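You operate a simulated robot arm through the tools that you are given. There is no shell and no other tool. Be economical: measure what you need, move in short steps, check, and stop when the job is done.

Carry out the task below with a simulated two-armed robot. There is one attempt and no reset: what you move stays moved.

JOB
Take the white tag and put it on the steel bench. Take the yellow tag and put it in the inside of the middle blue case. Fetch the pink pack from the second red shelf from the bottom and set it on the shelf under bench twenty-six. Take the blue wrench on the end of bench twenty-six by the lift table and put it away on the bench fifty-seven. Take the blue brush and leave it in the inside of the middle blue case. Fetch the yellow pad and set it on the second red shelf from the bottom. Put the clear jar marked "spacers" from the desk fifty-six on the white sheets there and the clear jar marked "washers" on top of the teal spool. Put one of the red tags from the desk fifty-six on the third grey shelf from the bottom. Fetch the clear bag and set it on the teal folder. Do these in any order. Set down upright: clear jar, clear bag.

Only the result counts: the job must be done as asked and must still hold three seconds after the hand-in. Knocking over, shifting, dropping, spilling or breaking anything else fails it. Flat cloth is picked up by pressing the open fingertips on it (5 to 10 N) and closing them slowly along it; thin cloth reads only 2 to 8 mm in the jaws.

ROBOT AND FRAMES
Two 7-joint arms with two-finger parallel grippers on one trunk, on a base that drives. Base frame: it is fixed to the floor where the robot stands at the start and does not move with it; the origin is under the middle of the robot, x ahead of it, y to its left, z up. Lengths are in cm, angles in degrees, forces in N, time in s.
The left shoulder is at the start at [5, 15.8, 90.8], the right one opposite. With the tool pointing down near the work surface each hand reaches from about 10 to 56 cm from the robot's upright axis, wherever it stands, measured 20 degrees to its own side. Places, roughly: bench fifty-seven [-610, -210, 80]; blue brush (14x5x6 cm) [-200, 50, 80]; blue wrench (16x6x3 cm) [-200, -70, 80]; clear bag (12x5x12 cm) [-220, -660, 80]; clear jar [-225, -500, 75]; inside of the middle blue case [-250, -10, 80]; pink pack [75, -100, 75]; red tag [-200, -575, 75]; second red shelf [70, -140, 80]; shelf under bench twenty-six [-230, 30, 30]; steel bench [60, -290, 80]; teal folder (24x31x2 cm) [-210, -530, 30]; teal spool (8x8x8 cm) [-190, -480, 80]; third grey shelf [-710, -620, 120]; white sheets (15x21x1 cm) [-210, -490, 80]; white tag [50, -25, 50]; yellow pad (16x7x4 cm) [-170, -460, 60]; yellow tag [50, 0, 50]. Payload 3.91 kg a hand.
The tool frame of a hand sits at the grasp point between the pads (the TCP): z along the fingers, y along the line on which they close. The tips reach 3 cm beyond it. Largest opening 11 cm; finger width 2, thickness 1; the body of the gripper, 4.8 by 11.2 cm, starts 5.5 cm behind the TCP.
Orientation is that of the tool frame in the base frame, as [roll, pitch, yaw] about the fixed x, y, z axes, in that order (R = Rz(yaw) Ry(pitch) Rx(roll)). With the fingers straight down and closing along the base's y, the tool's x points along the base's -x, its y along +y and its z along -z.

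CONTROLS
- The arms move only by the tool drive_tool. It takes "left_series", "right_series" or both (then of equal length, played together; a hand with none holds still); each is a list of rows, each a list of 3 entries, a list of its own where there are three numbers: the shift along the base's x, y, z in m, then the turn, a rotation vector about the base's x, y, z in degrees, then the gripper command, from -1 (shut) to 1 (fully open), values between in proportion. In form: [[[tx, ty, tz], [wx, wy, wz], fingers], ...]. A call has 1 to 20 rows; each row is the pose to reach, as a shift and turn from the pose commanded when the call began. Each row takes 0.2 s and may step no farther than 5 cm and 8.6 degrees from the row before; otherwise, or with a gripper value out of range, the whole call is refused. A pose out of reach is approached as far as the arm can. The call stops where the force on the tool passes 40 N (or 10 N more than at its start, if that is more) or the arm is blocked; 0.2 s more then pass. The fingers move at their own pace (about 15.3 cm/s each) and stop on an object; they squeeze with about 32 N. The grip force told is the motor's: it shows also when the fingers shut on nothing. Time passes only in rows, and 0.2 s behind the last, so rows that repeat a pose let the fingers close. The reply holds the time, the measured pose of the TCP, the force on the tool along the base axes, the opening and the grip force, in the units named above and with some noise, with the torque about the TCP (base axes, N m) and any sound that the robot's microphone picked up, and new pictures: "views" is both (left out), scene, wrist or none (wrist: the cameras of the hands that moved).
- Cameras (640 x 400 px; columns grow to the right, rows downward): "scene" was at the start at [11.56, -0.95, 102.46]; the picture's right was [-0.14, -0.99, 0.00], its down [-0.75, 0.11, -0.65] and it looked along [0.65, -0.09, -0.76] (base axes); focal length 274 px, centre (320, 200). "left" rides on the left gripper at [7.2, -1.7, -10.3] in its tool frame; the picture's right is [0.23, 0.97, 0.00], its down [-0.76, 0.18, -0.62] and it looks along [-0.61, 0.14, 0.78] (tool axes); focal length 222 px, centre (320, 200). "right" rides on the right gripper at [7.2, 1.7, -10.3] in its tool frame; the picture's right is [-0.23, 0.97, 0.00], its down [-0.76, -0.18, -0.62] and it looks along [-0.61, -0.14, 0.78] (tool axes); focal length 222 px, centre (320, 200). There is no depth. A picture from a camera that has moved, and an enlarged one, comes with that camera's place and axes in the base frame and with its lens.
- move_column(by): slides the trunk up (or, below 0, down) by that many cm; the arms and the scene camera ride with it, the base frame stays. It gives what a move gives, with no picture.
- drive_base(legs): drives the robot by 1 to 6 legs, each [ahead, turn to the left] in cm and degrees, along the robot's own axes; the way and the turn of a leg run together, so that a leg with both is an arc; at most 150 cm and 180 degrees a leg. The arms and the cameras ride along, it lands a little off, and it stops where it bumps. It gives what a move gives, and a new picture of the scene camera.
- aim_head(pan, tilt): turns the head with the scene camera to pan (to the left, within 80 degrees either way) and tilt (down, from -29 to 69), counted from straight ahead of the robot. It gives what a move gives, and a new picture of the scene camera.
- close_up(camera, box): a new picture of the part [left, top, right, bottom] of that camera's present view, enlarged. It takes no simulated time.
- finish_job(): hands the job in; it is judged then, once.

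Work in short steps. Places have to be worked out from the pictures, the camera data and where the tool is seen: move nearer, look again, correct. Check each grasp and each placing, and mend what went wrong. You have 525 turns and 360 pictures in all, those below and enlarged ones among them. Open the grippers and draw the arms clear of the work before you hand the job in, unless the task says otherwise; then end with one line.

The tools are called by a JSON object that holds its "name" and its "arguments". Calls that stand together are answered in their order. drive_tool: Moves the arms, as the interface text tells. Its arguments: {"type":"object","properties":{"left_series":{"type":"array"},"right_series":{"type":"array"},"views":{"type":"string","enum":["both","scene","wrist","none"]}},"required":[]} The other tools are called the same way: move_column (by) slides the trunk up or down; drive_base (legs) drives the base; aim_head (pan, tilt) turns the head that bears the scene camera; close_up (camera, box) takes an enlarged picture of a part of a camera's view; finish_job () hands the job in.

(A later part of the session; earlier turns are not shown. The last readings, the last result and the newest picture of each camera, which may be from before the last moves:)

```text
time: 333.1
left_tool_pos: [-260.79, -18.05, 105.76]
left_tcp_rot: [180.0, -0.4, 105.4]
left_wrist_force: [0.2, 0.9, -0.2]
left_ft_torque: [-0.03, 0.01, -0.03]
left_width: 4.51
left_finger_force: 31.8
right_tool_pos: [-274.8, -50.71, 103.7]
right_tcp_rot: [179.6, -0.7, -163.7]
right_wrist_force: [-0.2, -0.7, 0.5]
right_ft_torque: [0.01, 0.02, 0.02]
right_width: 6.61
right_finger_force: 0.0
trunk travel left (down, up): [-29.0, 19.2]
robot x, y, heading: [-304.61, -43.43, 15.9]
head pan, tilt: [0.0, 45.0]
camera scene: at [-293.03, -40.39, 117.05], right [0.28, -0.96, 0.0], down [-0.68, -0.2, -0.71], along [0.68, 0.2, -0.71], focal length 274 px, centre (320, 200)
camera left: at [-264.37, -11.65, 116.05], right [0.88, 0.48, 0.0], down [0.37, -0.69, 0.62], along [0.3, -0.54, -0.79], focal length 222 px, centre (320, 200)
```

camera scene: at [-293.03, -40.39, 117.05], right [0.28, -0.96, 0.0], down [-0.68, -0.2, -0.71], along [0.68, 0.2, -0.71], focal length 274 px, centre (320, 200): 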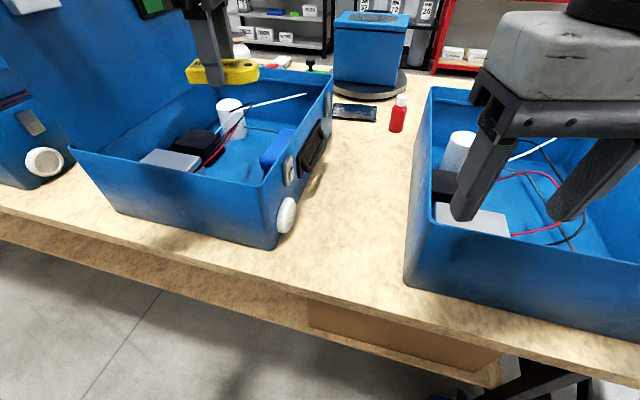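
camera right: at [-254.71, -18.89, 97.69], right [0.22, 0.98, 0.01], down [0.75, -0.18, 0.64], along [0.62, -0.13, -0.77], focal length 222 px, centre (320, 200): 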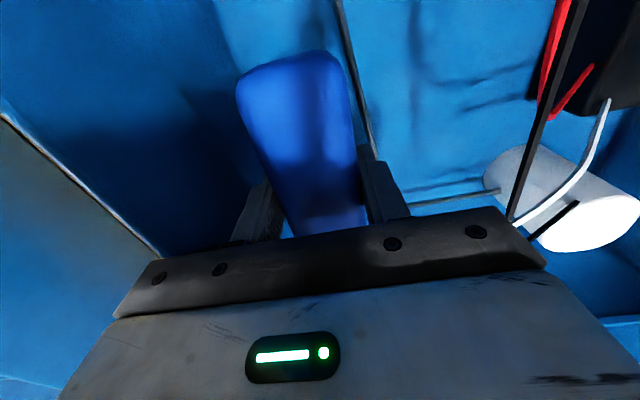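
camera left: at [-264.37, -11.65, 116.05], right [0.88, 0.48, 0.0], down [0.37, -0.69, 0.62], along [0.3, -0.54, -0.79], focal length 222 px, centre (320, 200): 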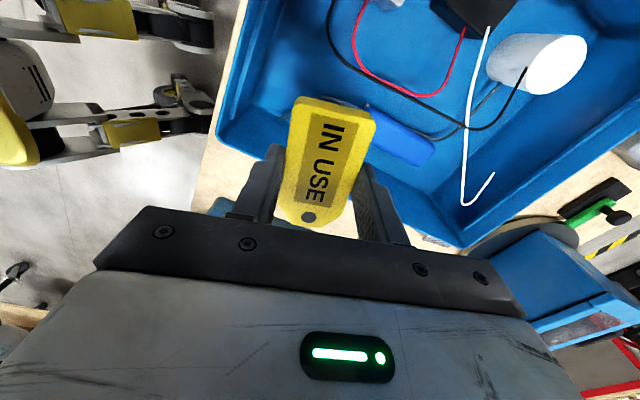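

Tag hangs above a free patch behind the brush. I shift 0.8 cm forward and lower into the case.

{"name": "drive_tool", "arguments": {"left_series": [[[0.008, 0, -0.04], [0, 0, 0], -1], [[0.008, 0, -0.08], [0, 0, 0], -1], [[0.008, 0, -0.12], [0, 0, 0], -1], [[0.008, 0, -0.16], [0, 0, 0], -1], [[0.008, 0, -0.2], [0, 0, 0], -1]], "views": "both"}}

```text
time: 334.3
left_tool_pos: [-260.12, -18.03, 85.71]
left_tcp_rot: [179.9, -0.4, 105.4]
left_wrist_force: [0.1, 0.0, -0.5]
left_ft_torque: [0.03, -0.01, -0.03]
left_width: 4.51
left_finger_force: 31.6
right_tool_pos: [-274.94, -50.74, 103.67]
right_tcp_rot: [179.6, -0.6, -163.7]
right_wrist_force: [-1.0, 0.6, 0.3]
right_ft_torque: [0.02, -0.01, 0.03]
right_width: 6.58
right_finger_force: 0.1
trunk travel left (down, up): [-29.0, 19.2]
robot x, y, heading: [-304.59, -43.78, 15.9]
head pan, tilt: [0.0, 45.0]
camera scene: at [-293.04, -40.37, 117.06], right [0.28, -0.96, 0.0], down [-0.68, -0.2, -0.71], along [0.68, 0.2, -0.71], focal length 274 px, centre (320, 200)
camera left: at [-263.8, -11.62, 96.01], right [0.88, 0.48, 0.0], down [0.37, -0.69, 0.62], along [0.3, -0.54, -0.79], focal length 222 px, centre (320, 200)
```

scene: 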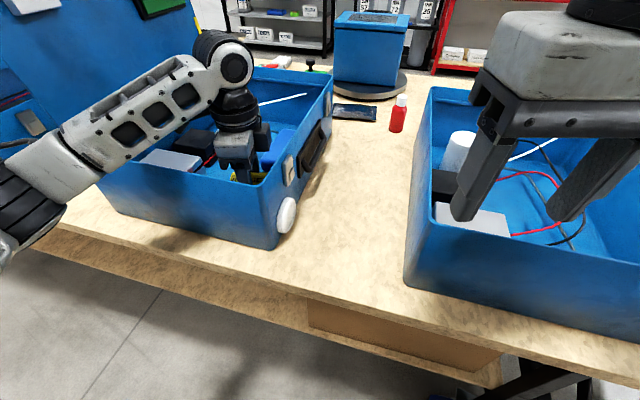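
left: 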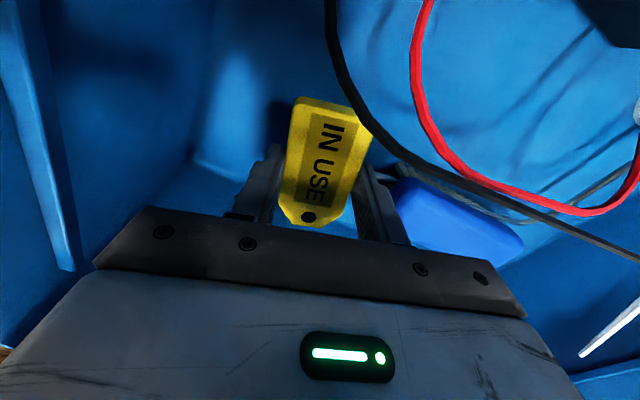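

Going fine. I lower in smaller steps toward contact.

{"name": "drive_tool", "arguments": {"left_series": [[[0, 0, -0.015], [0, 0, 0], -1], [[0, 0, -0.03], [0, 0, 0], -1], [[0, 0, -0.04], [0, 0, 0], -1]], "views": "none"}}

{"name": "drive_tool", "arguments": {"left_series": [[[0, 0, -0.006], [0, 0, 0], -1], [[0, 0, -0.012], [0, 0, 0], -1]], "views": "none"}}

```text
time: 335.1
left_tool_pos: [-260.11, -18.16, 81.77]
left_tcp_rot: [179.8, -0.4, 105.5]
left_wrist_force: [0.3, -0.9, -1.1]
left_ft_torque: [0.0, 0.0, 0.0]
left_width: 4.49
left_finger_force: 32.3
right_tool_pos: [-274.94, -50.77, 103.69]
right_tcp_rot: [179.6, -0.6, -163.8]
right_wrist_force: [0.2, 0.6, 0.9]
right_ft_torque: [-0.01, 0.0, -0.01]
right_width: 6.62
right_finger_force: 0.0
trunk travel left (down, up): [-29.0, 19.2]
robot x, y, heading: [-304.58, -43.8, 16.2]
head pan, tilt: [0.0, 45.0]
```

```text
time: 335.8
left_tool_pos: [-260.04, -18.0, 81.31]
left_tcp_rot: [179.3, -0.2, 105.3]
left_wrist_force: [-10.5, -0.3, 14.8]
left_ft_torque: [-0.24, 0.76, -0.22]
left_width: 4.48
left_finger_force: 32.3
right_tool_pos: [-275.22, -50.82, 103.84]
right_tcp_rot: [179.6, -0.5, -163.6]
right_wrist_force: [-0.5, 0.3, 0.2]
right_ft_torque: [0.02, 0.01, 0.0]
right_width: 6.6
right_finger_force: 0.0
trunk travel left (down, up): [-29.0, 19.2]
robot x, y, heading: [-304.39, -43.88, 16.2]
head pan, tilt: [0.0, 45.0]
stopped in row 2 (left hand): the force on the tool passed its limit at 42 N (the readings are from after the stop); the commanded pose is now the measured one
```

Contact with the floor. I release and lift out.

{"name": "drive_tool", "arguments": {"left_series": [[[0, 0, 0.003], [0, 0, 0], -0.1], [[0, 0, 0.004], [0, 0, 0], 0.1], [[0, 0, 0.006], [0, 0, 0], 0.1], [[0, 0, 0.03], [0, 0, 0], 0.1], [[0, 0, 0.07], [0, 0, 0], 0.1], [[0, 0, 0.12], [0, 0, 0], 0.1], [[0, 0, 0.17], [0, 0, 0], 0.1], [[0, 0, 0.22], [0, 0, 0], 0.1]], "views": "wrist"}}

```text
time: 337.6
left_tool_pos: [-260.0, -17.96, 103.32]
left_tcp_rot: [179.4, -0.3, 105.4]
left_wrist_force: [-0.7, -0.1, -0.9]
left_ft_torque: [-0.02, 0.0, -0.03]
left_width: 6.05
left_finger_force: 0.0
right_tool_pos: [-274.89, -50.79, 103.73]
right_tcp_rot: [179.5, -0.6, -163.7]
right_wrist_force: [0.6, 1.1, -0.4]
right_ft_torque: [0.01, 0.01, -0.02]
right_width: 6.6
right_finger_force: 0.0
trunk travel left (down, up): [-29.0, 19.2]
robot x, y, heading: [-304.7, -44.13, 15.9]
head pan, tilt: [0.0, 45.0]
camera left: at [-263.68, -11.56, 113.42], right [0.88, 0.48, 0.01], down [0.37, -0.69, 0.62], along [0.3, -0.54, -0.78], focal length 222 px, centre (320, 200)
```

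left: 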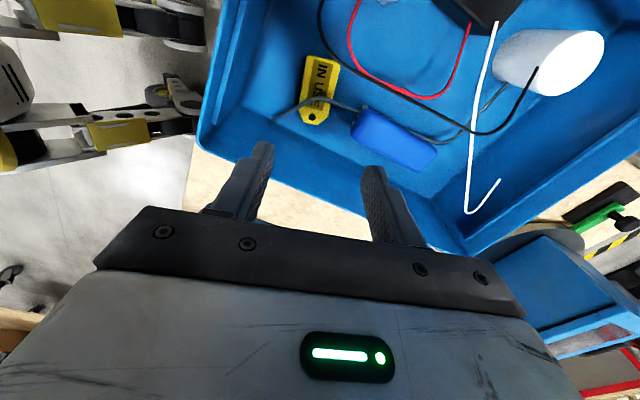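

Both items are in the middle case. I retract the left hand and drive back around to the front for the blue wrench at about [-199,-74].

{"name": "drive_tool", "arguments": {"left_series": [[[-0.045, -0.01, 0.01], [0, 0, 0], 0.1], [[-0.09, -0.02, 0.01], [0, 0, 0], 0.1], [[-0.135, -0.03, 0.01], [0, 0, 0], 0.1], [[-0.18, -0.04, 0.01], [0, 0, 0], 0.1], [[-0.21, -0.05, 0.01], [0, 0, 0], 0.1]], "views": "none"}}

{"name": "drive_base", "arguments": {"legs": [[-32, 0], [0, -106], [150, 0], [12, 0], [0, 90]]}}

{"name": "aim_head", "arguments": {"pan": 0, "tilt": 20}}

```text
time: 338.8
left_tool_pos: [-281.08, -23.04, 104.12]
left_tcp_rot: [179.4, -0.2, 105.5]
left_wrist_force: [0.8, 0.8, -0.3]
left_ft_torque: [0.02, 0.03, -0.02]
left_width: 6.06
left_finger_force: 0.1
right_tool_pos: [-274.98, -50.82, 103.76]
right_tcp_rot: [179.7, -0.5, -163.7]
right_wrist_force: [-0.4, 0.0, 0.2]
right_ft_torque: [0.01, 0.05, -0.01]
right_width: 6.6
right_finger_force: 0.1
trunk travel left (down, up): [-29.0, 19.2]
robot x, y, heading: [-304.79, -43.71, 16.4]
head pan, tilt: [0.0, 45.0]
```

```text
time: 355.1
left_tool_pos: [-307.27, -228.74, 104.46]
left_tcp_rot: [178.8, 0.1, 36.7]
left_wrist_force: [-0.7, -0.3, 0.6]
left_ft_torque: [-0.02, -0.03, -0.02]
left_width: 6.04
left_finger_force: 0.1
right_tool_pos: [-331.32, -245.05, 103.98]
right_tcp_rot: [179.6, -0.3, 125.8]
right_wrist_force: [0.4, 0.7, -0.4]
right_ft_torque: [-0.01, -0.01, 0.02]
right_width: 6.6
right_finger_force: 0.0
trunk travel left (down, up): [-29.0, 19.2]
robot x, y, heading: [-335.17, -215.18, -53.1]
head pan, tilt: [0.0, 45.0]
stopped in leg 5: the robot was blocked; the commanded pose is now the measured one
camera scene: at [-328.12, -223.64, 117.22], right [-0.8, -0.6, 0.0], down [-0.42, 0.56, -0.71], along [0.43, -0.57, -0.7], focal length 274 px, centre (320, 200)
```

scene: 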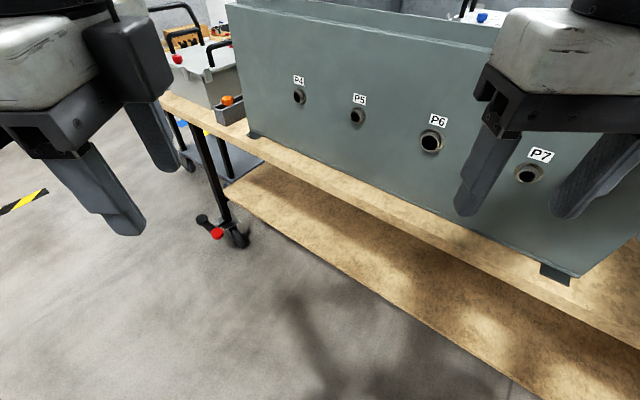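

```text
time: 356.0
left_tool_pos: [-307.44, -228.66, 104.54]
left_tcp_rot: [178.7, 0.2, 36.7]
left_wrist_force: [-0.4, -0.2, -0.2]
left_ft_torque: [-0.03, 0.0, 0.02]
left_width: 6.07
left_finger_force: 0.0
right_tool_pos: [-331.3, -244.87, 104.17]
right_tcp_rot: [179.6, -0.3, 125.9]
right_wrist_force: [-1.1, 0.4, -0.4]
right_ft_torque: [-0.01, 0.01, -0.01]
right_width: 6.59
right_finger_force: 0.1
trunk travel left (down, up): [-29.0, 19.2]
robot x, y, heading: [-335.1, -215.38, -53.2]
head pan, tilt: [0.0, 20.0]
camera scene: at [-327.55, -224.46, 121.08], right [-0.8, -0.6, 0.0], down [-0.2, 0.26, -0.94], along [0.57, -0.76, -0.33], focal length 274 px, centre (320, 200)
```

scene: 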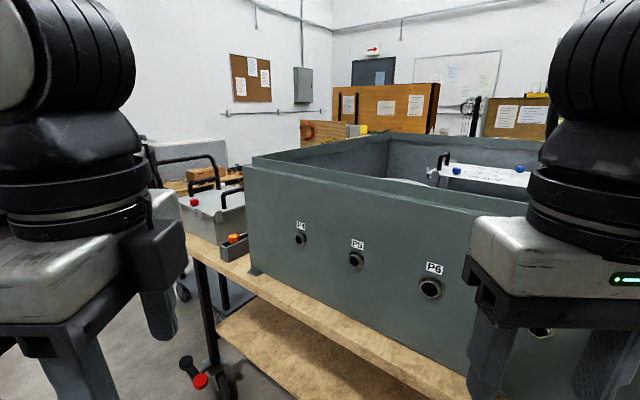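

I turned too near a bench on the right (edge at y≈-258). I turn back, move 14 cm away and turn again.

{"name": "drive_base", "arguments": {"legs": [[0, -36], [-18, 0], [0, 90]]}}

{"name": "aim_head", "arguments": {"pan": 0, "tilt": 28}}

```text
time: 363.1
left_tool_pos: [-307.21, -183.09, 104.14]
left_tcp_rot: [179.4, -0.1, 90.6]
left_wrist_force: [0.2, 0.5, 0.6]
left_ft_torque: [-0.01, -0.01, 0.04]
left_width: 6.03
left_finger_force: 0.1
right_tool_pos: [-307.93, -211.92, 103.71]
right_tcp_rot: [179.3, -0.9, 179.8]
right_wrist_force: [-1.3, -0.2, -0.1]
right_ft_torque: [0.01, -0.01, -0.02]
right_width: 6.59
right_finger_force: 0.0
trunk travel left (down, up): [-29.0, 19.2]
robot x, y, heading: [-335.09, -197.1, 1.0]
head pan, tilt: [0.0, 20.0]
camera scene: at [-322.05, -196.76, 120.92], right [0.02, -1.0, 0.0], down [-0.34, -0.01, -0.94], along [0.94, 0.01, -0.34], focal length 274 px, centre (320, 200)
```

scene: 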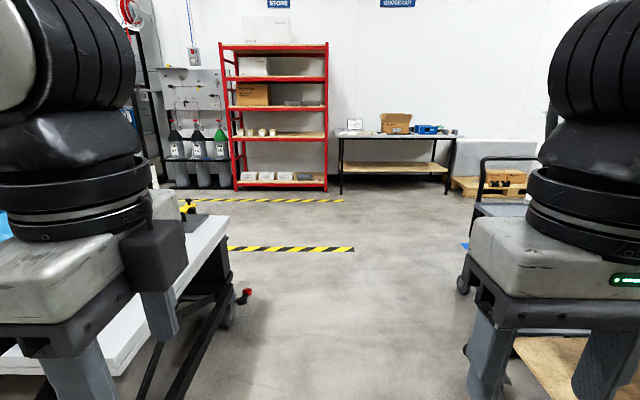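

```text
time: 363.8
left_tool_pos: [-307.19, -183.14, 104.21]
left_tcp_rot: [179.4, -0.2, 90.6]
left_wrist_force: [0.5, 0.2, -0.1]
left_ft_torque: [-0.01, -0.01, -0.03]
left_width: 6.07
left_finger_force: 0.1
right_tool_pos: [-307.95, -212.03, 103.68]
right_tcp_rot: [179.3, -1.0, 180.0]
right_wrist_force: [0.7, 0.4, -0.7]
right_ft_torque: [-0.03, -0.02, 0.02]
right_width: 6.62
right_finger_force: 0.1
trunk travel left (down, up): [-29.0, 19.2]
robot x, y, heading: [-335.64, -197.31, 0.6]
head pan, tilt: [0.0, 28.0]
camera scene: at [-322.24, -196.77, 119.64], right [0.02, -1.0, 0.0], down [-0.47, -0.01, -0.88], along [0.88, 0.01, -0.47], focal length 274 px, centre (320, 200)
```

scene: 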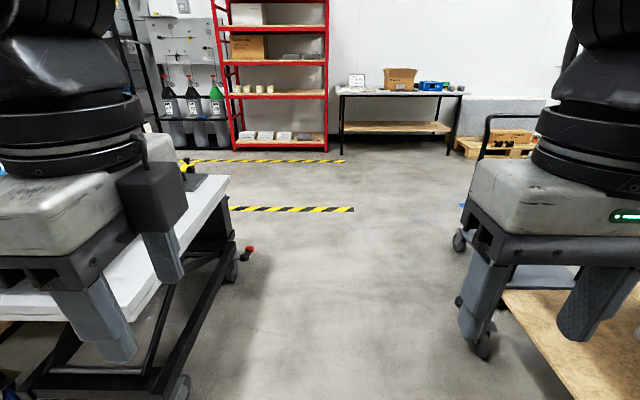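

The corridor ahead is clear; I steer slightly right through it to x≈-112, then turn left toward the bench front.

{"name": "drive_base", "arguments": {"legs": [[0, -5], [140, 0], [85, 0], [0, 94], [150, 0]]}}

{"name": "drive_base", "arguments": {"legs": [[0, 90]]}}

{"name": "aim_head", "arguments": {"pan": 15, "tilt": 35}}

```text
time: 386.4
left_tool_pos: [-121.94, -35.14, 104.11]
left_tcp_rot: [179.4, -0.3, 179.1]
left_wrist_force: [-0.3, -0.6, 1.0]
left_ft_torque: [-0.01, 0.0, 0.01]
left_width: 6.06
left_finger_force: 0.1
right_tool_pos: [-93.16, -36.86, 103.62]
right_tcp_rot: [179.2, -1.0, -91.6]
right_wrist_force: [-0.2, 0.1, -0.6]
right_ft_torque: [-0.01, 0.0, -0.01]
right_width: 6.59
right_finger_force: 0.1
trunk travel left (down, up): [-29.0, 19.2]
robot x, y, heading: [-108.89, -63.52, 89.3]
head pan, tilt: [0.0, 28.0]
camera scene: at [-108.67, -50.32, 119.63], right [1.0, -0.01, 0.0], down [0.0, -0.47, -0.88], along [0.01, 0.88, -0.47], focal length 274 px, centre (320, 200)
```

scene: 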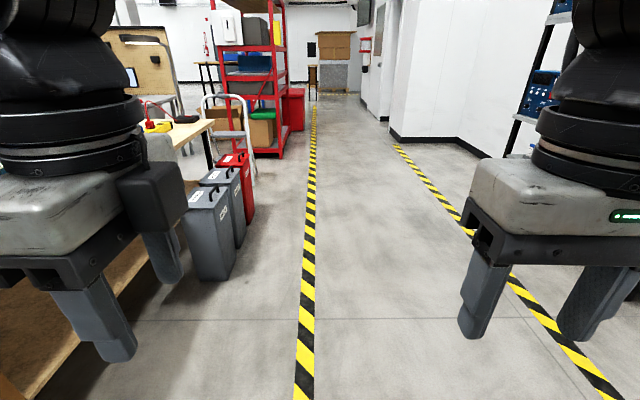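

```text
time: 390.7
left_tool_pos: [-137.09, -76.82, 104.25]
left_tcp_rot: [179.4, -0.2, -90.7]
left_wrist_force: [0.2, 0.5, -0.5]
left_ft_torque: [-0.01, -0.02, -0.02]
left_width: 6.04
left_finger_force: 0.0
right_tool_pos: [-135.58, -48.17, 103.62]
right_tcp_rot: [179.3, -1.1, -1.4]
right_wrist_force: [0.8, -1.3, 0.4]
right_ft_torque: [0.01, -0.03, -0.02]
right_width: 6.6
right_finger_force: 0.0
trunk travel left (down, up): [-29.0, 19.2]
robot x, y, heading: [-108.67, -63.83, 179.5]
head pan, tilt: [0.0, 28.0]
camera scene: at [-121.92, -63.36, 119.63], right [0.01, 1.0, 0.0], down [0.47, 0.0, -0.88], along [-0.88, 0.01, -0.47], focal length 274 px, centre (320, 200)
```

scene: 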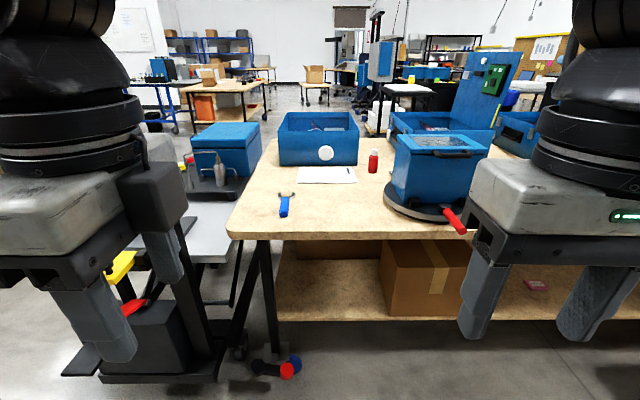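

```text
time: 391.4
left_tool_pos: [-137.09, -77.1, 104.07]
left_tcp_rot: [179.3, -0.2, -90.7]
left_wrist_force: [0.4, -0.4, 0.3]
left_ft_torque: [0.01, 0.03, -0.01]
left_width: 6.04
left_finger_force: 0.1
right_tool_pos: [-135.5, -48.17, 103.7]
right_tcp_rot: [179.4, -1.0, -1.4]
right_wrist_force: [-0.7, 0.1, 0.1]
right_ft_torque: [0.02, 0.01, 0.02]
right_width: 6.57
right_finger_force: 0.1
trunk travel left (down, up): [-29.0, 19.2]
robot x, y, heading: [-108.31, -63.72, 179.5]
head pan, tilt: [15.0, 35.0]
camera scene: at [-121.33, -65.63, 118.54], right [-0.25, 0.97, 0.0], down [0.55, 0.14, -0.82], along [-0.79, -0.21, -0.57], focal length 274 px, centre (320, 200)
```

scene: 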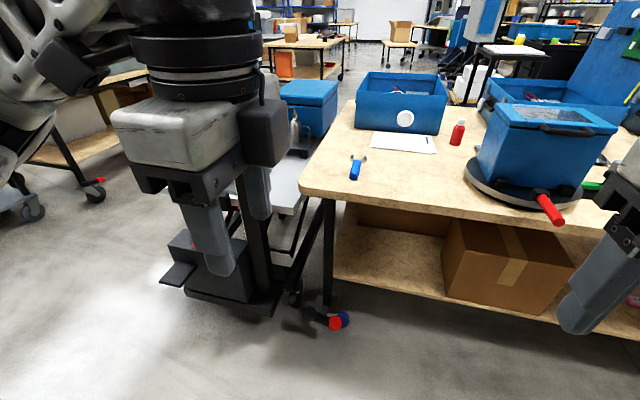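

Wrench lies along x from -192 to -208 at y≈-73.8. I turn the left hand to close along y, and drive up.

{"name": "drive_tool", "arguments": {"left_series": [[[0, 0, 0], [0, 0, 8.5], 0.1], [[0, 0, 0], [0, 0, 17], 0.1], [[0, 0, 0], [0, 0, 25.5], 0.1], [[0, 0.01, 0], [0, 0, 34], 0.1], [[0, 0.02, 0], [0, 0, 42.5], 0.1], [[0, 0.03, 0], [0, 0, 51], 0.1], [[0, 0.03, 0], [0, 0, 59.5], 0.1], [[0, 0.03, 0], [0, 0, 68], 0.1], [[0, 0.03, 0], [0, 0, 76.5], 0.3], [[0, 0.03, 0], [0, 0, 84], 0.3], [[0, 0.03, 0], [0, 0, 90.5], 0.3]], "views": "none"}}

{"name": "drive_base", "arguments": {"legs": [[42, 0]]}}

{"name": "drive_tool", "arguments": {"left_series": [[[-0.05, 0, -0.02], [0, 0, 0], 0.3], [[-0.1, 0, -0.05], [0, 0, 0], 0.3], [[-0.15, 0, -0.08], [0, 0, 0], 0.3], [[-0.175, 0, -0.12], [0, 0, 0], 0.3]], "views": "both"}}

```text
time: 393.8
left_tool_pos: [-137.02, -73.93, 104.23]
left_tcp_rot: [179.4, -0.1, -0.1]
left_wrist_force: [0.5, -0.2, -0.4]
left_ft_torque: [0.01, 0.01, 0.01]
left_width: 7.17
left_finger_force: 0.1
right_tool_pos: [-135.53, -48.28, 103.62]
right_tcp_rot: [179.3, -1.1, -1.3]
right_wrist_force: [-0.2, 0.0, 0.4]
right_ft_torque: [-0.02, -0.02, 0.04]
right_width: 6.61
right_finger_force: 0.0
trunk travel left (down, up): [-29.0, 19.2]
robot x, y, heading: [-108.84, -63.51, 179.6]
head pan, tilt: [15.0, 35.0]
```

```text
time: 396.5
left_tool_pos: [-178.63, -73.82, 104.06]
left_tcp_rot: [179.5, -0.2, 0.0]
left_wrist_force: [0.4, 1.1, 0.3]
left_ft_torque: [0.0, -0.01, -0.03]
left_width: 7.12
left_finger_force: 0.1
right_tool_pos: [-177.34, -47.94, 103.7]
right_tcp_rot: [179.3, -1.0, -1.1]
right_wrist_force: [-0.3, -0.3, 0.3]
right_ft_torque: [0.01, 0.01, -0.02]
right_width: 6.59
right_finger_force: 0.0
trunk travel left (down, up): [-29.0, 19.2]
robot x, y, heading: [-150.67, -63.35, 179.8]
head pan, tilt: [15.0, 35.0]
stopped in leg 1: the robot was blocked; the commanded pose is now the measured one
camera scene: at [-162.98, -65.37, 118.54], right [-0.26, 0.97, 0.0], down [0.55, 0.15, -0.82], along [-0.79, -0.21, -0.57], focal length 274 px, centre (320, 200)
```

scene: 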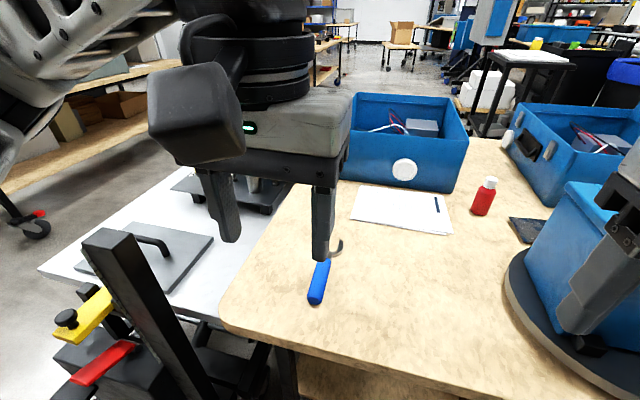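

```text
refused: row 1 steps farther than a row can; nothing moved
```

Base is stopped close to the bench. I pull the right hand back from case B, back off 2 cm, and bring the left hand over the wrench.

{"name": "drive_tool", "arguments": {"right_series": [[[0.04, 0, 0], [0, 0, 0], 0.2], [[0.08, 0, 0], [0, 0, 0], 0.2], [[0.08, 0, 0], [0, 0, 0], 0.2], [[0.08, 0, 0], [0, 0, 0], 0.2], [[0.08, 0, 0], [0, 0, 0], 0.2]], "left_series": [[[-0.04, 0, -0.02], [0, 0, 0], 0.3], [[-0.08, 0, -0.04], [0, 0, 0], 0.3], [[-0.12, 0, -0.07], [0, 0, 0], 0.3], [[-0.155, 0, -0.1], [0, 0, 0], 0.3], [[-0.175, 0, -0.14], [0, 0, 0], 0.3]], "views": "both"}}

```text
time: 397.7
left_tool_pos: [-196.29, -73.73, 90.09]
left_tcp_rot: [179.3, -0.2, 0.0]
left_wrist_force: [-0.7, -0.1, 0.0]
left_ft_torque: [-0.04, 0.03, 0.01]
left_width: 7.14
left_finger_force: 0.1
right_tool_pos: [-169.14, -47.89, 103.7]
right_tcp_rot: [179.3, -1.0, -1.2]
right_wrist_force: [-0.4, 0.2, 0.6]
right_ft_torque: [-0.01, -0.01, 0.01]
right_width: 6.59
right_finger_force: 0.0
trunk travel left (down, up): [-29.0, 19.2]
robot x, y, heading: [-150.0, -63.27, 179.8]
head pan, tilt: [15.0, 35.0]
camera scene: at [-162.99, -65.37, 118.54], right [-0.26, 0.97, 0.0], down [0.55, 0.15, -0.82], along [-0.79, -0.21, -0.57], focal length 274 px, centre (320, 200)
camera right: at [-162.11, -49.61, 114.01], right [-0.25, -0.97, 0.01], down [-0.77, 0.2, 0.61], along [-0.59, 0.14, -0.79], focal length 222 px, centre (320, 200)
camera left: at [-189.09, -71.98, 100.26], right [0.23, -0.97, 0.01], down [-0.76, -0.17, 0.62], along [-0.61, -0.15, -0.78], focal length 222 px, centre (320, 200)
```

scene: 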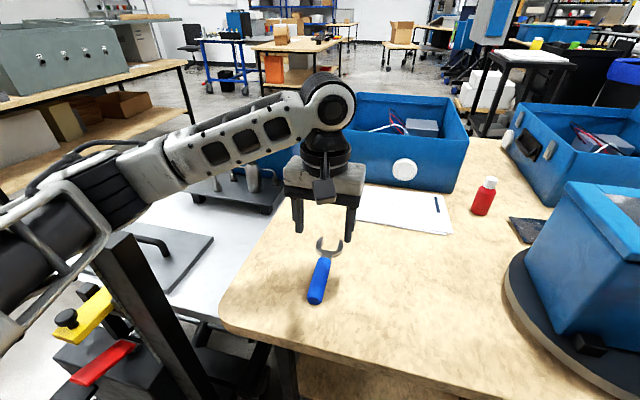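
right: 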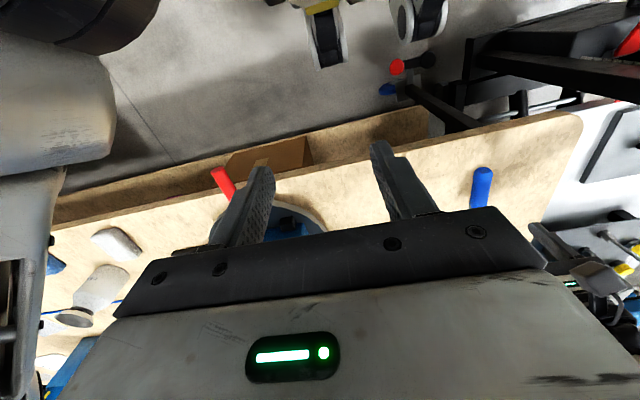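
left: 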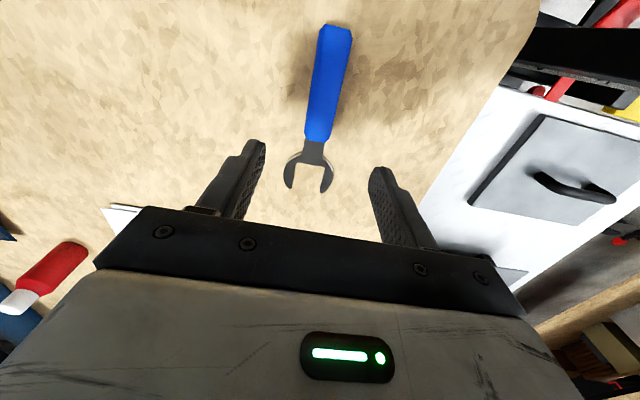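

Handle runs x -189…-198.6 at y≈-73.9. I centre on x=-194.5 and lower to the bench slowly.

{"name": "drive_tool", "arguments": {"left_series": [[[0.018, -0.002, -0.03], [0, 0, 0], 0.1], [[0.018, -0.002, -0.06], [0, 0, 0], 0.1], [[0.018, -0.002, -0.085], [0, 0, 0], 0.1], [[0.018, -0.002, -0.1], [0, 0, 0], 0.1]], "views": "none"}}

{"name": "drive_tool", "arguments": {"left_series": [[[0, 0, -0.005], [0, 0, 0], 0.1], [[0, 0, -0.01], [0, 0, 0], 0.1]], "views": "wrist"}}

```text
time: 398.8
left_tool_pos: [-194.47, -73.87, 80.95]
left_tcp_rot: [179.9, 0.5, -0.4]
left_wrist_force: [10.3, -6.2, 18.9]
left_ft_torque: [0.38, -0.53, -0.59]
left_width: 5.73
left_finger_force: 0.0
right_tool_pos: [-168.99, -48.05, 103.65]
right_tcp_rot: [179.4, -0.9, -1.1]
right_wrist_force: [0.6, 1.1, -0.1]
right_ft_torque: [0.01, 0.02, 0.03]
right_width: 6.57
right_finger_force: 0.0
trunk travel left (down, up): [-29.0, 19.2]
robot x, y, heading: [-150.08, -63.17, 180.0]
head pan, tilt: [15.0, 35.0]
stopped in row 4 (left hand): the force on the tool passed its limit at 46 N (the readings are from after the stop); the commanded pose is now the measured one
```

```text
time: 399.2
left_tool_pos: [-194.57, -73.88, 81.04]
left_tcp_rot: [179.9, 0.6, -0.5]
left_wrist_force: [9.0, -4.4, 14.4]
left_ft_torque: [0.07, -0.43, -0.19]
left_width: 5.81
left_finger_force: 0.0
right_tool_pos: [-168.96, -47.99, 103.73]
right_tcp_rot: [179.4, -0.9, -1.0]
right_wrist_force: [0.2, -0.4, -0.2]
right_ft_torque: [-0.02, -0.01, 0.03]
right_width: 6.6
right_finger_force: 0.1
trunk travel left (down, up): [-29.0, 19.2]
robot x, y, heading: [-150.24, -63.15, 179.9]
head pan, tilt: [15.0, 35.0]
stopped in row 1 (left hand): the force on the tool passed its limit at 45 N (the readings are from after the stop); the commanded pose is now the measured one
camera left: at [-187.11, -72.3, 91.16], right [0.22, -0.98, 0.0], down [-0.76, -0.17, 0.63], along [-0.62, -0.14, -0.78], focal length 222 px, centre (320, 200)
```

left: 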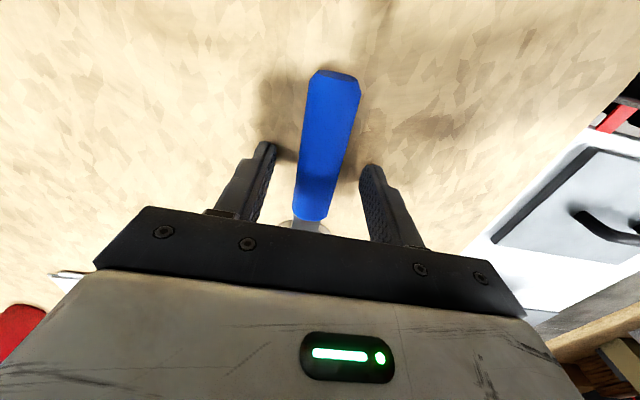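

Tips are on the bench (z≈78). I lift 3 mm, close on the handle and lift.

{"name": "drive_tool", "arguments": {"left_series": [[[0, 0, 0.004], [0, 0, 0], 0.1], [[0, 0, 0.004], [0, 0, 0], -0.4], [[0, 0, 0.004], [0, 0, 0], -1], [[0, 0, 0.004], [0, 0, 0], -1], [[0, 0, 0.03], [0, 0, 0], -1], [[0, 0, 0.08], [0, 0, 0], -1], [[0.03, 0, 0.12], [0, 0, 0], -1], [[0.07, 0, 0.15], [0, 0, 0], -1], [[0.1, 0, 0.18], [0, 0, 0], -1]], "views": "wrist"}}

```text
time: 401.2
left_tool_pos: [-184.69, -73.86, 98.84]
left_tcp_rot: [179.9, 0.5, -0.3]
left_wrist_force: [0.5, 0.7, -1.0]
left_ft_torque: [-0.04, -0.01, 0.02]
left_width: 2.55
left_finger_force: 32.1
right_tool_pos: [-169.21, -48.03, 103.65]
right_tcp_rot: [179.3, -1.0, -1.1]
right_wrist_force: [0.5, 0.7, -0.8]
right_ft_torque: [0.03, 0.02, -0.08]
right_width: 6.58
right_finger_force: 0.0
trunk travel left (down, up): [-29.0, 19.2]
robot x, y, heading: [-150.37, -63.14, 180.0]
head pan, tilt: [15.0, 35.0]
camera left: at [-177.29, -72.31, 109.03], right [0.22, -0.98, 0.0], down [-0.76, -0.17, 0.63], along [-0.61, -0.14, -0.78], focal length 222 px, centre (320, 200)
```

left: 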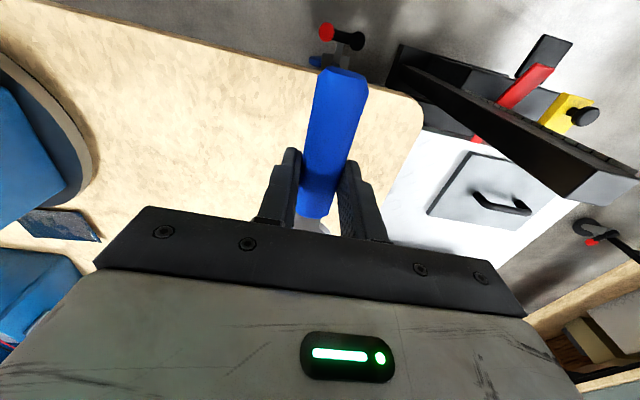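

Wrench in hand. Now to desk fifty-six: back off, turn to -y and drive down the aisle.

{"name": "drive_base", "arguments": {"legs": [[-45, 0], [0, 90], [150, 0], [130, 0]]}}

{"name": "aim_head", "arguments": {"pan": -20, "tilt": 20}}

```text
time: 420.9
left_tool_pos: [-104.16, -379.96, 98.85]
left_tcp_rot: [180.0, 0.6, 87.0]
left_wrist_force: [-0.1, -0.2, -1.4]
left_ft_torque: [0.06, -0.02, 0.03]
left_width: 2.52
left_finger_force: 32.3
right_tool_pos: [-129.69, -363.2, 103.52]
right_tcp_rot: [179.4, -0.9, 86.4]
right_wrist_force: [-0.7, 1.0, -0.7]
right_ft_torque: [-0.01, 0.01, 0.01]
right_width: 6.6
right_finger_force: 0.1
trunk travel left (down, up): [-29.0, 19.2]
robot x, y, heading: [-113.65, -344.72, -92.6]
head pan, tilt: [15.0, 35.0]
camera scene: at [-111.75, -357.59, 118.53], right [-0.98, -0.21, 0.0], down [-0.12, 0.56, -0.82], along [0.18, -0.8, -0.57], focal length 274 px, centre (320, 200)
```

scene: 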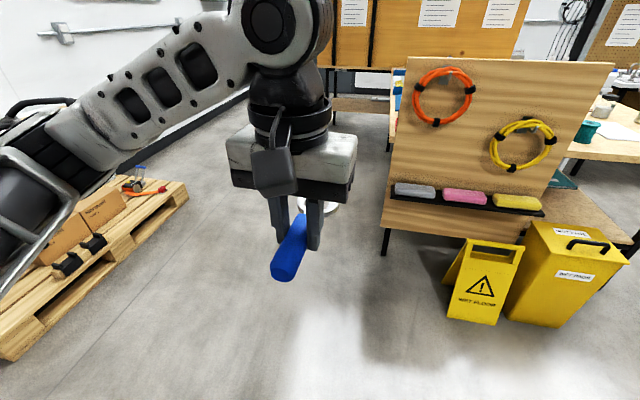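

```text
time: 421.9
left_tool_pos: [-104.29, -380.05, 98.8]
left_tcp_rot: [-180.0, 0.5, 87.1]
left_wrist_force: [-0.4, 1.0, -0.7]
left_ft_torque: [0.02, -0.02, -0.02]
left_width: 2.53
left_finger_force: 32.2
right_tool_pos: [-129.49, -363.31, 103.62]
right_tcp_rot: [179.4, -1.0, 86.3]
right_wrist_force: [0.2, -0.3, 0.1]
right_ft_torque: [0.02, 0.0, -0.01]
right_width: 6.62
right_finger_force: 0.1
trunk travel left (down, up): [-29.0, 19.2]
robot x, y, heading: [-113.32, -345.21, -92.5]
head pan, tilt: [-20.0, 20.0]
camera scene: at [-117.21, -357.58, 120.92], right [-0.92, 0.38, 0.0], down [0.13, 0.32, -0.94], along [-0.36, -0.87, -0.34], focal length 274 px, centre (320, 200)
```

scene: 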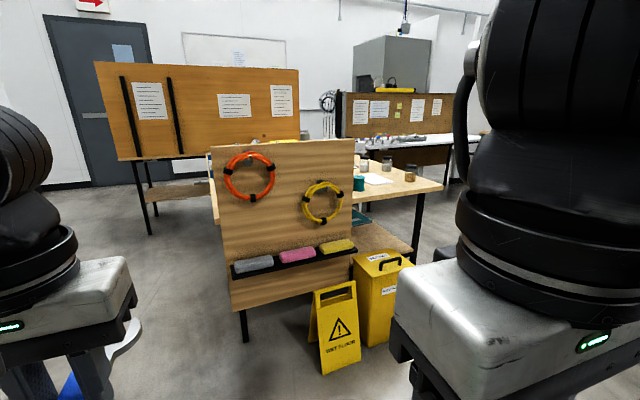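

Desk fifty-six lies beyond the panel with the pads. I drive down the aisle past the panel to look at the desk top from its +x side.

{"name": "drive_base", "arguments": {"legs": [[0, 14], [130, 0], [0, -11]]}}

{"name": "aim_head", "arguments": {"pan": -60, "tilt": 25}}

```text
time: 428.2
left_tool_pos: [-74.5, -479.07, 100.73]
left_tcp_rot: [-179.5, 2.5, 101.4]
left_wrist_force: [-0.2, 0.9, -1.4]
left_ft_torque: [0.01, 0.0, 0.02]
left_width: 2.51
left_finger_force: 32.0
right_tool_pos: [-103.49, -469.17, 106.01]
right_tcp_rot: [179.8, 4.2, 99.3]
right_wrist_force: [0.7, 0.0, 0.2]
right_ft_torque: [-0.01, 0.0, 0.0]
right_width: 6.6
right_finger_force: 0.1
trunk travel left (down, up): [-29.0, 19.2]
robot x, y, heading: [-91.55, -450.17, -81.4]
head pan, tilt: [-20.0, 20.0]
stopped in leg 2: the robot was blocked; the commanded pose is now the measured one
camera scene: at [-92.75, -459.65, 122.18], right [-0.98, 0.2, -0.01], down [0.07, 0.3, -0.95], along [-0.18, -0.93, -0.31], focal length 274 px, centre (320, 200)
```

scene: 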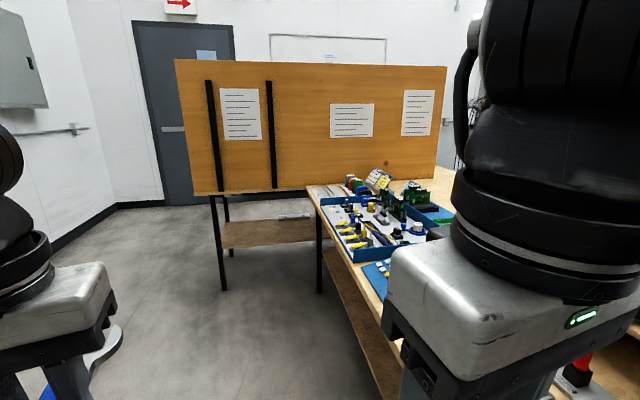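

```text
time: 429.3
left_tool_pos: [-74.55, -479.14, 100.95]
left_tcp_rot: [-179.7, 2.7, 101.4]
left_wrist_force: [0.1, -0.4, -1.3]
left_ft_torque: [0.02, -0.01, -0.01]
left_width: 2.53
left_finger_force: 32.0
right_tool_pos: [-103.43, -469.24, 106.2]
right_tcp_rot: [179.7, 4.5, 99.6]
right_wrist_force: [0.0, 0.2, -0.1]
right_ft_torque: [-0.02, 0.01, 0.0]
right_width: 6.6
right_finger_force: 0.0
trunk travel left (down, up): [-29.0, 19.2]
robot x, y, heading: [-91.01, -449.86, -81.0]
head pan, tilt: [-60.0, 25.0]
camera scene: at [-98.09, -456.24, 121.31], right [-0.63, 0.78, -0.03], down [0.33, 0.23, -0.92], along [-0.71, -0.58, -0.4], focal length 274 px, centre (320, 200)
```

scene: 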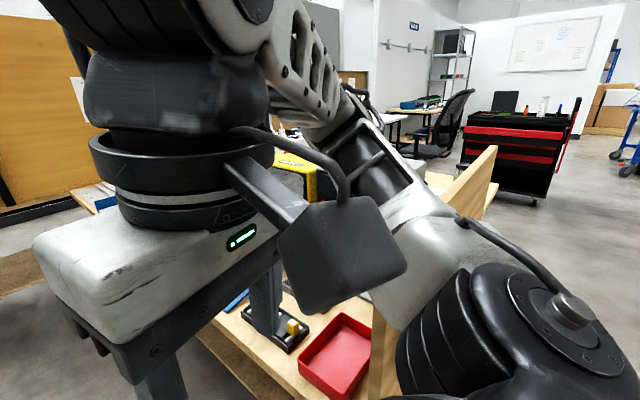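

My right elbow is against the end panel. I back off at once.

{"name": "drive_base", "arguments": {"legs": [[-25, 0]]}}

{"name": "aim_head", "arguments": {"pan": -30, "tilt": 30}}

```text
time: 431.1
left_tool_pos: [-78.42, -457.21, 98.85]
left_tcp_rot: [179.9, 0.5, 101.2]
left_wrist_force: [0.0, -1.1, -1.7]
left_ft_torque: [0.03, 0.01, 0.01]
left_width: 2.51
left_finger_force: 31.8
right_tool_pos: [-107.4, -447.55, 104.22]
right_tcp_rot: [179.4, 1.3, 99.7]
right_wrist_force: [-0.4, -0.8, -0.4]
right_ft_torque: [0.0, 0.0, -0.02]
right_width: 6.6
right_finger_force: 0.0
trunk travel left (down, up): [-29.0, 19.2]
robot x, y, heading: [-95.17, -426.27, -80.7]
head pan, tilt: [-60.0, 25.0]
camera scene: at [-101.9, -435.25, 120.11], right [-0.63, 0.78, 0.0], down [0.33, 0.27, -0.91], along [-0.7, -0.57, -0.42], focal length 274 px, centre (320, 200)
```

scene: 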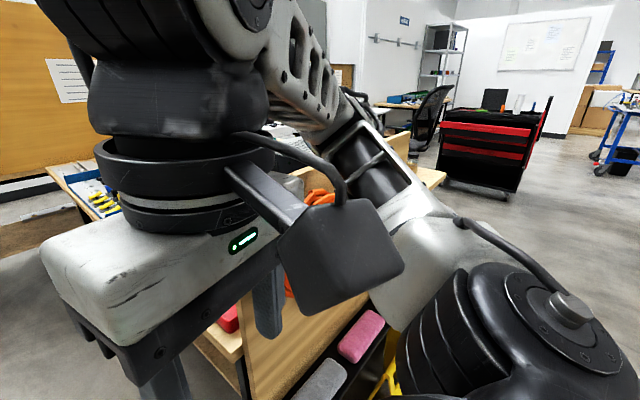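

```text
time: 432.1
left_tool_pos: [-78.47, -457.24, 98.9]
left_tcp_rot: [180.0, 0.6, 101.3]
left_wrist_force: [-0.1, -1.0, -0.6]
left_ft_torque: [0.01, 0.01, -0.01]
left_width: 2.55
left_finger_force: 31.8
right_tool_pos: [-107.25, -447.53, 104.25]
right_tcp_rot: [179.4, 1.2, 99.7]
right_wrist_force: [0.2, -0.8, -0.6]
right_ft_torque: [0.01, -0.01, -0.01]
right_width: 6.61
right_finger_force: 0.0
trunk travel left (down, up): [-29.0, 19.2]
robot x, y, heading: [-95.02, -425.72, -80.9]
head pan, tilt: [-30.0, 30.0]
camera scene: at [-97.98, -437.9, 119.32], right [-0.93, 0.36, 0.0], down [0.18, 0.47, -0.87], along [-0.31, -0.81, -0.5], focal length 274 px, centre (320, 200)
```

scene: 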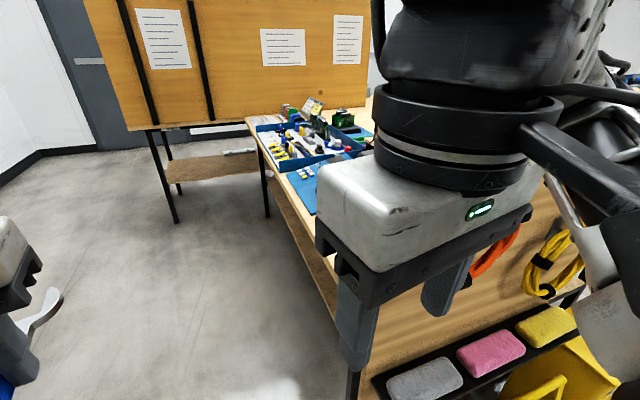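

Desk fifty-six is reached from its -x side (edge x≈-237). I back up, turn to -x and drive across in front of the yellow bins to x≈-285.

{"name": "drive_base", "arguments": {"legs": [[-38, 0], [0, -99], [140, 0], [50, 0], [0, 90]]}}

{"name": "aim_head", "arguments": {"pan": 30, "tilt": 25}}

```text
time: 448.0
left_tool_pos: [-325.27, -406.09, 98.9]
left_tcp_rot: [-179.6, 0.8, 3.7]
left_wrist_force: [0.6, -1.0, -2.3]
left_ft_torque: [-0.01, -0.01, 0.03]
left_width: 2.53
left_finger_force: 31.9
right_tool_pos: [-311.74, -379.11, 104.68]
right_tcp_rot: [180.0, 2.2, 2.9]
right_wrist_force: [0.6, 0.3, 0.0]
right_ft_torque: [0.02, 0.03, 0.01]
right_width: 6.62
right_finger_force: 0.1
trunk travel left (down, up): [-29.0, 19.2]
robot x, y, heading: [-292.04, -393.24, -178.1]
head pan, tilt: [-30.0, 30.0]
stopped in leg 4: the robot was blocked; the commanded pose is now the measured one
camera scene: at [-303.7, -389.75, 119.41], right [0.47, 0.88, 0.01], down [0.44, -0.23, -0.87], along [-0.77, 0.41, -0.49], focal length 274 px, centre (320, 200)
```

scene: 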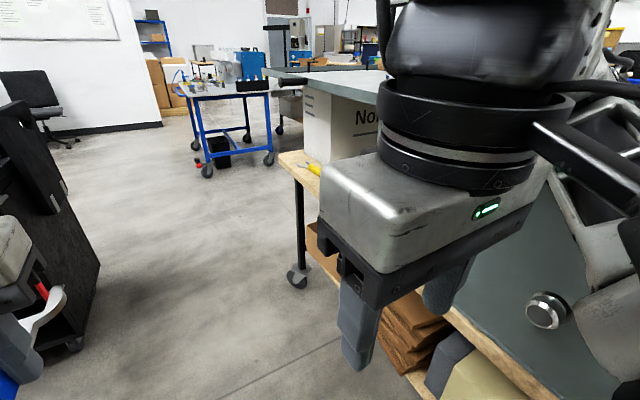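

```text
time: 449.3
left_tool_pos: [-325.29, -406.33, 98.95]
left_tcp_rot: [-179.5, 0.8, 3.9]
left_wrist_force: [0.6, 1.0, -0.9]
left_ft_torque: [0.02, 0.0, 0.0]
left_width: 2.51
left_finger_force: 32.6
right_tool_pos: [-311.9, -379.12, 104.53]
right_tcp_rot: [-179.8, 2.1, 2.8]
right_wrist_force: [-0.3, 0.3, 0.0]
right_ft_torque: [-0.03, 0.01, -0.01]
right_width: 6.61
right_finger_force: 0.1
trunk travel left (down, up): [-29.0, 19.2]
robot x, y, heading: [-292.2, -392.89, -178.0]
head pan, tilt: [30.0, 25.0]
camera scene: at [-303.58, -398.9, 120.12], right [-0.53, 0.85, 0.01], down [0.35, 0.23, -0.91], along [-0.77, -0.47, -0.42], focal length 274 px, centre (320, 200)
```

scene: 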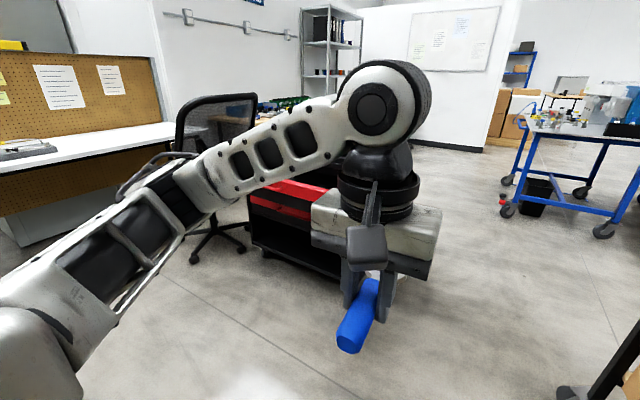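

Right elbow touched the bench on my right. Turning left swings it away, so I turn to face -y and look at the desk.

{"name": "drive_base", "arguments": {"legs": [[0, 88]]}}

{"name": "aim_head", "arguments": {"pan": 40, "tilt": 22}}

```text
time: 450.2
left_tool_pos: [-325.08, -406.86, 98.83]
left_tcp_rot: [180.0, 0.5, 5.3]
left_wrist_force: [0.0, 0.1, -1.5]
left_ft_torque: [-0.03, 0.0, -0.03]
left_width: 2.52
left_finger_force: 32.0
right_tool_pos: [-312.36, -379.27, 104.43]
right_tcp_rot: [179.7, 1.8, 4.3]
right_wrist_force: [-0.5, -0.3, -0.4]
right_ft_torque: [-0.01, -0.02, 0.0]
right_width: 6.6
right_finger_force: 0.0
trunk travel left (down, up): [-29.0, 19.2]
robot x, y, heading: [-292.18, -393.19, -176.9]
head pan, tilt: [30.0, 25.0]
stopped in leg 1: the robot was blocked; the commanded pose is now the measured one
camera scene: at [-303.69, -398.63, 120.09], right [-0.55, 0.84, 0.0], down [0.35, 0.23, -0.91], along [-0.76, -0.5, -0.42], focal length 274 px, centre (320, 200)
```

scene: 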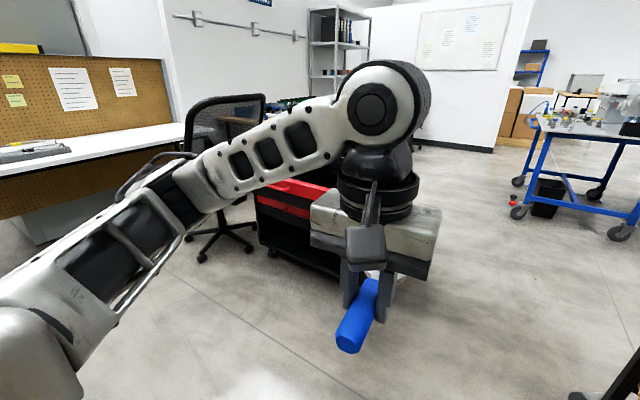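

```text
time: 450.9
left_tool_pos: [-325.07, -406.85, 98.85]
left_tcp_rot: [-179.8, 0.7, 5.4]
left_wrist_force: [-0.1, -0.2, -1.5]
left_ft_torque: [0.0, 0.0, 0.02]
left_width: 2.53
left_finger_force: 31.7
right_tool_pos: [-312.42, -379.17, 104.31]
right_tcp_rot: [179.7, 1.6, 4.2]
right_wrist_force: [0.4, 0.1, -0.3]
right_ft_torque: [-0.01, 0.0, 0.0]
right_width: 6.61
right_finger_force: 0.0
trunk travel left (down, up): [-29.0, 19.2]
robot x, y, heading: [-292.0, -393.3, -176.8]
head pan, tilt: [40.0, 22.0]
camera scene: at [-302.79, -399.99, 120.58], right [-0.68, 0.73, 0.0], down [0.27, 0.26, -0.93], along [-0.68, -0.63, -0.38], focal length 274 px, centre (320, 200)
```

scene: 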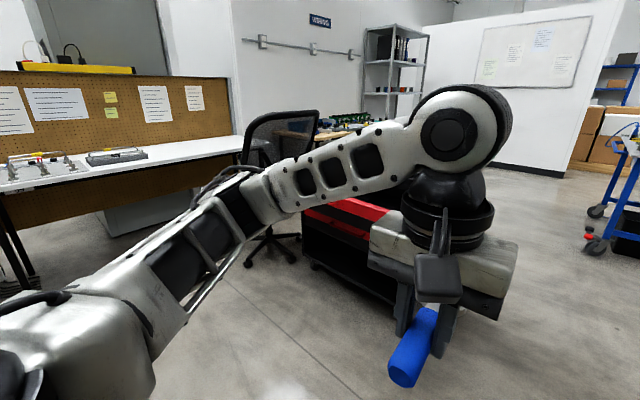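

Still blocked; let me look at the right side to see what's touching.

{"name": "aim_head", "arguments": {"pan": -70, "tilt": 40}}

```text
time: 452.8
left_tool_pos: [-325.14, -406.81, 98.88]
left_tcp_rot: [-179.8, 0.6, 5.4]
left_wrist_force: [0.2, 0.4, -1.2]
left_ft_torque: [-0.03, -0.02, 0.01]
left_width: 2.52
left_finger_force: 31.8
right_tool_pos: [-312.48, -379.17, 104.42]
right_tcp_rot: [179.8, 1.7, 4.1]
right_wrist_force: [0.0, 0.2, -0.5]
right_ft_torque: [0.02, 0.01, 0.02]
right_width: 6.62
right_finger_force: 0.1
trunk travel left (down, up): [-29.0, 19.2]
robot x, y, heading: [-292.03, -393.02, -176.7]
head pan, tilt: [-70.0, 40.0]
camera scene: at [-299.41, -385.83, 117.83], right [0.92, 0.39, 0.0], down [0.25, -0.59, -0.77], along [-0.3, 0.71, -0.64], focal length 274 px, centre (320, 200)
```

scene: 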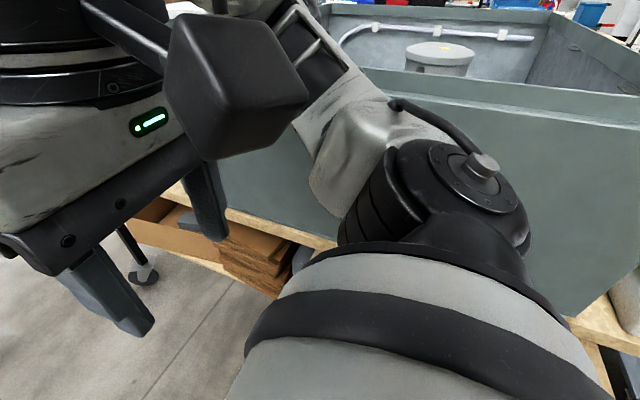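

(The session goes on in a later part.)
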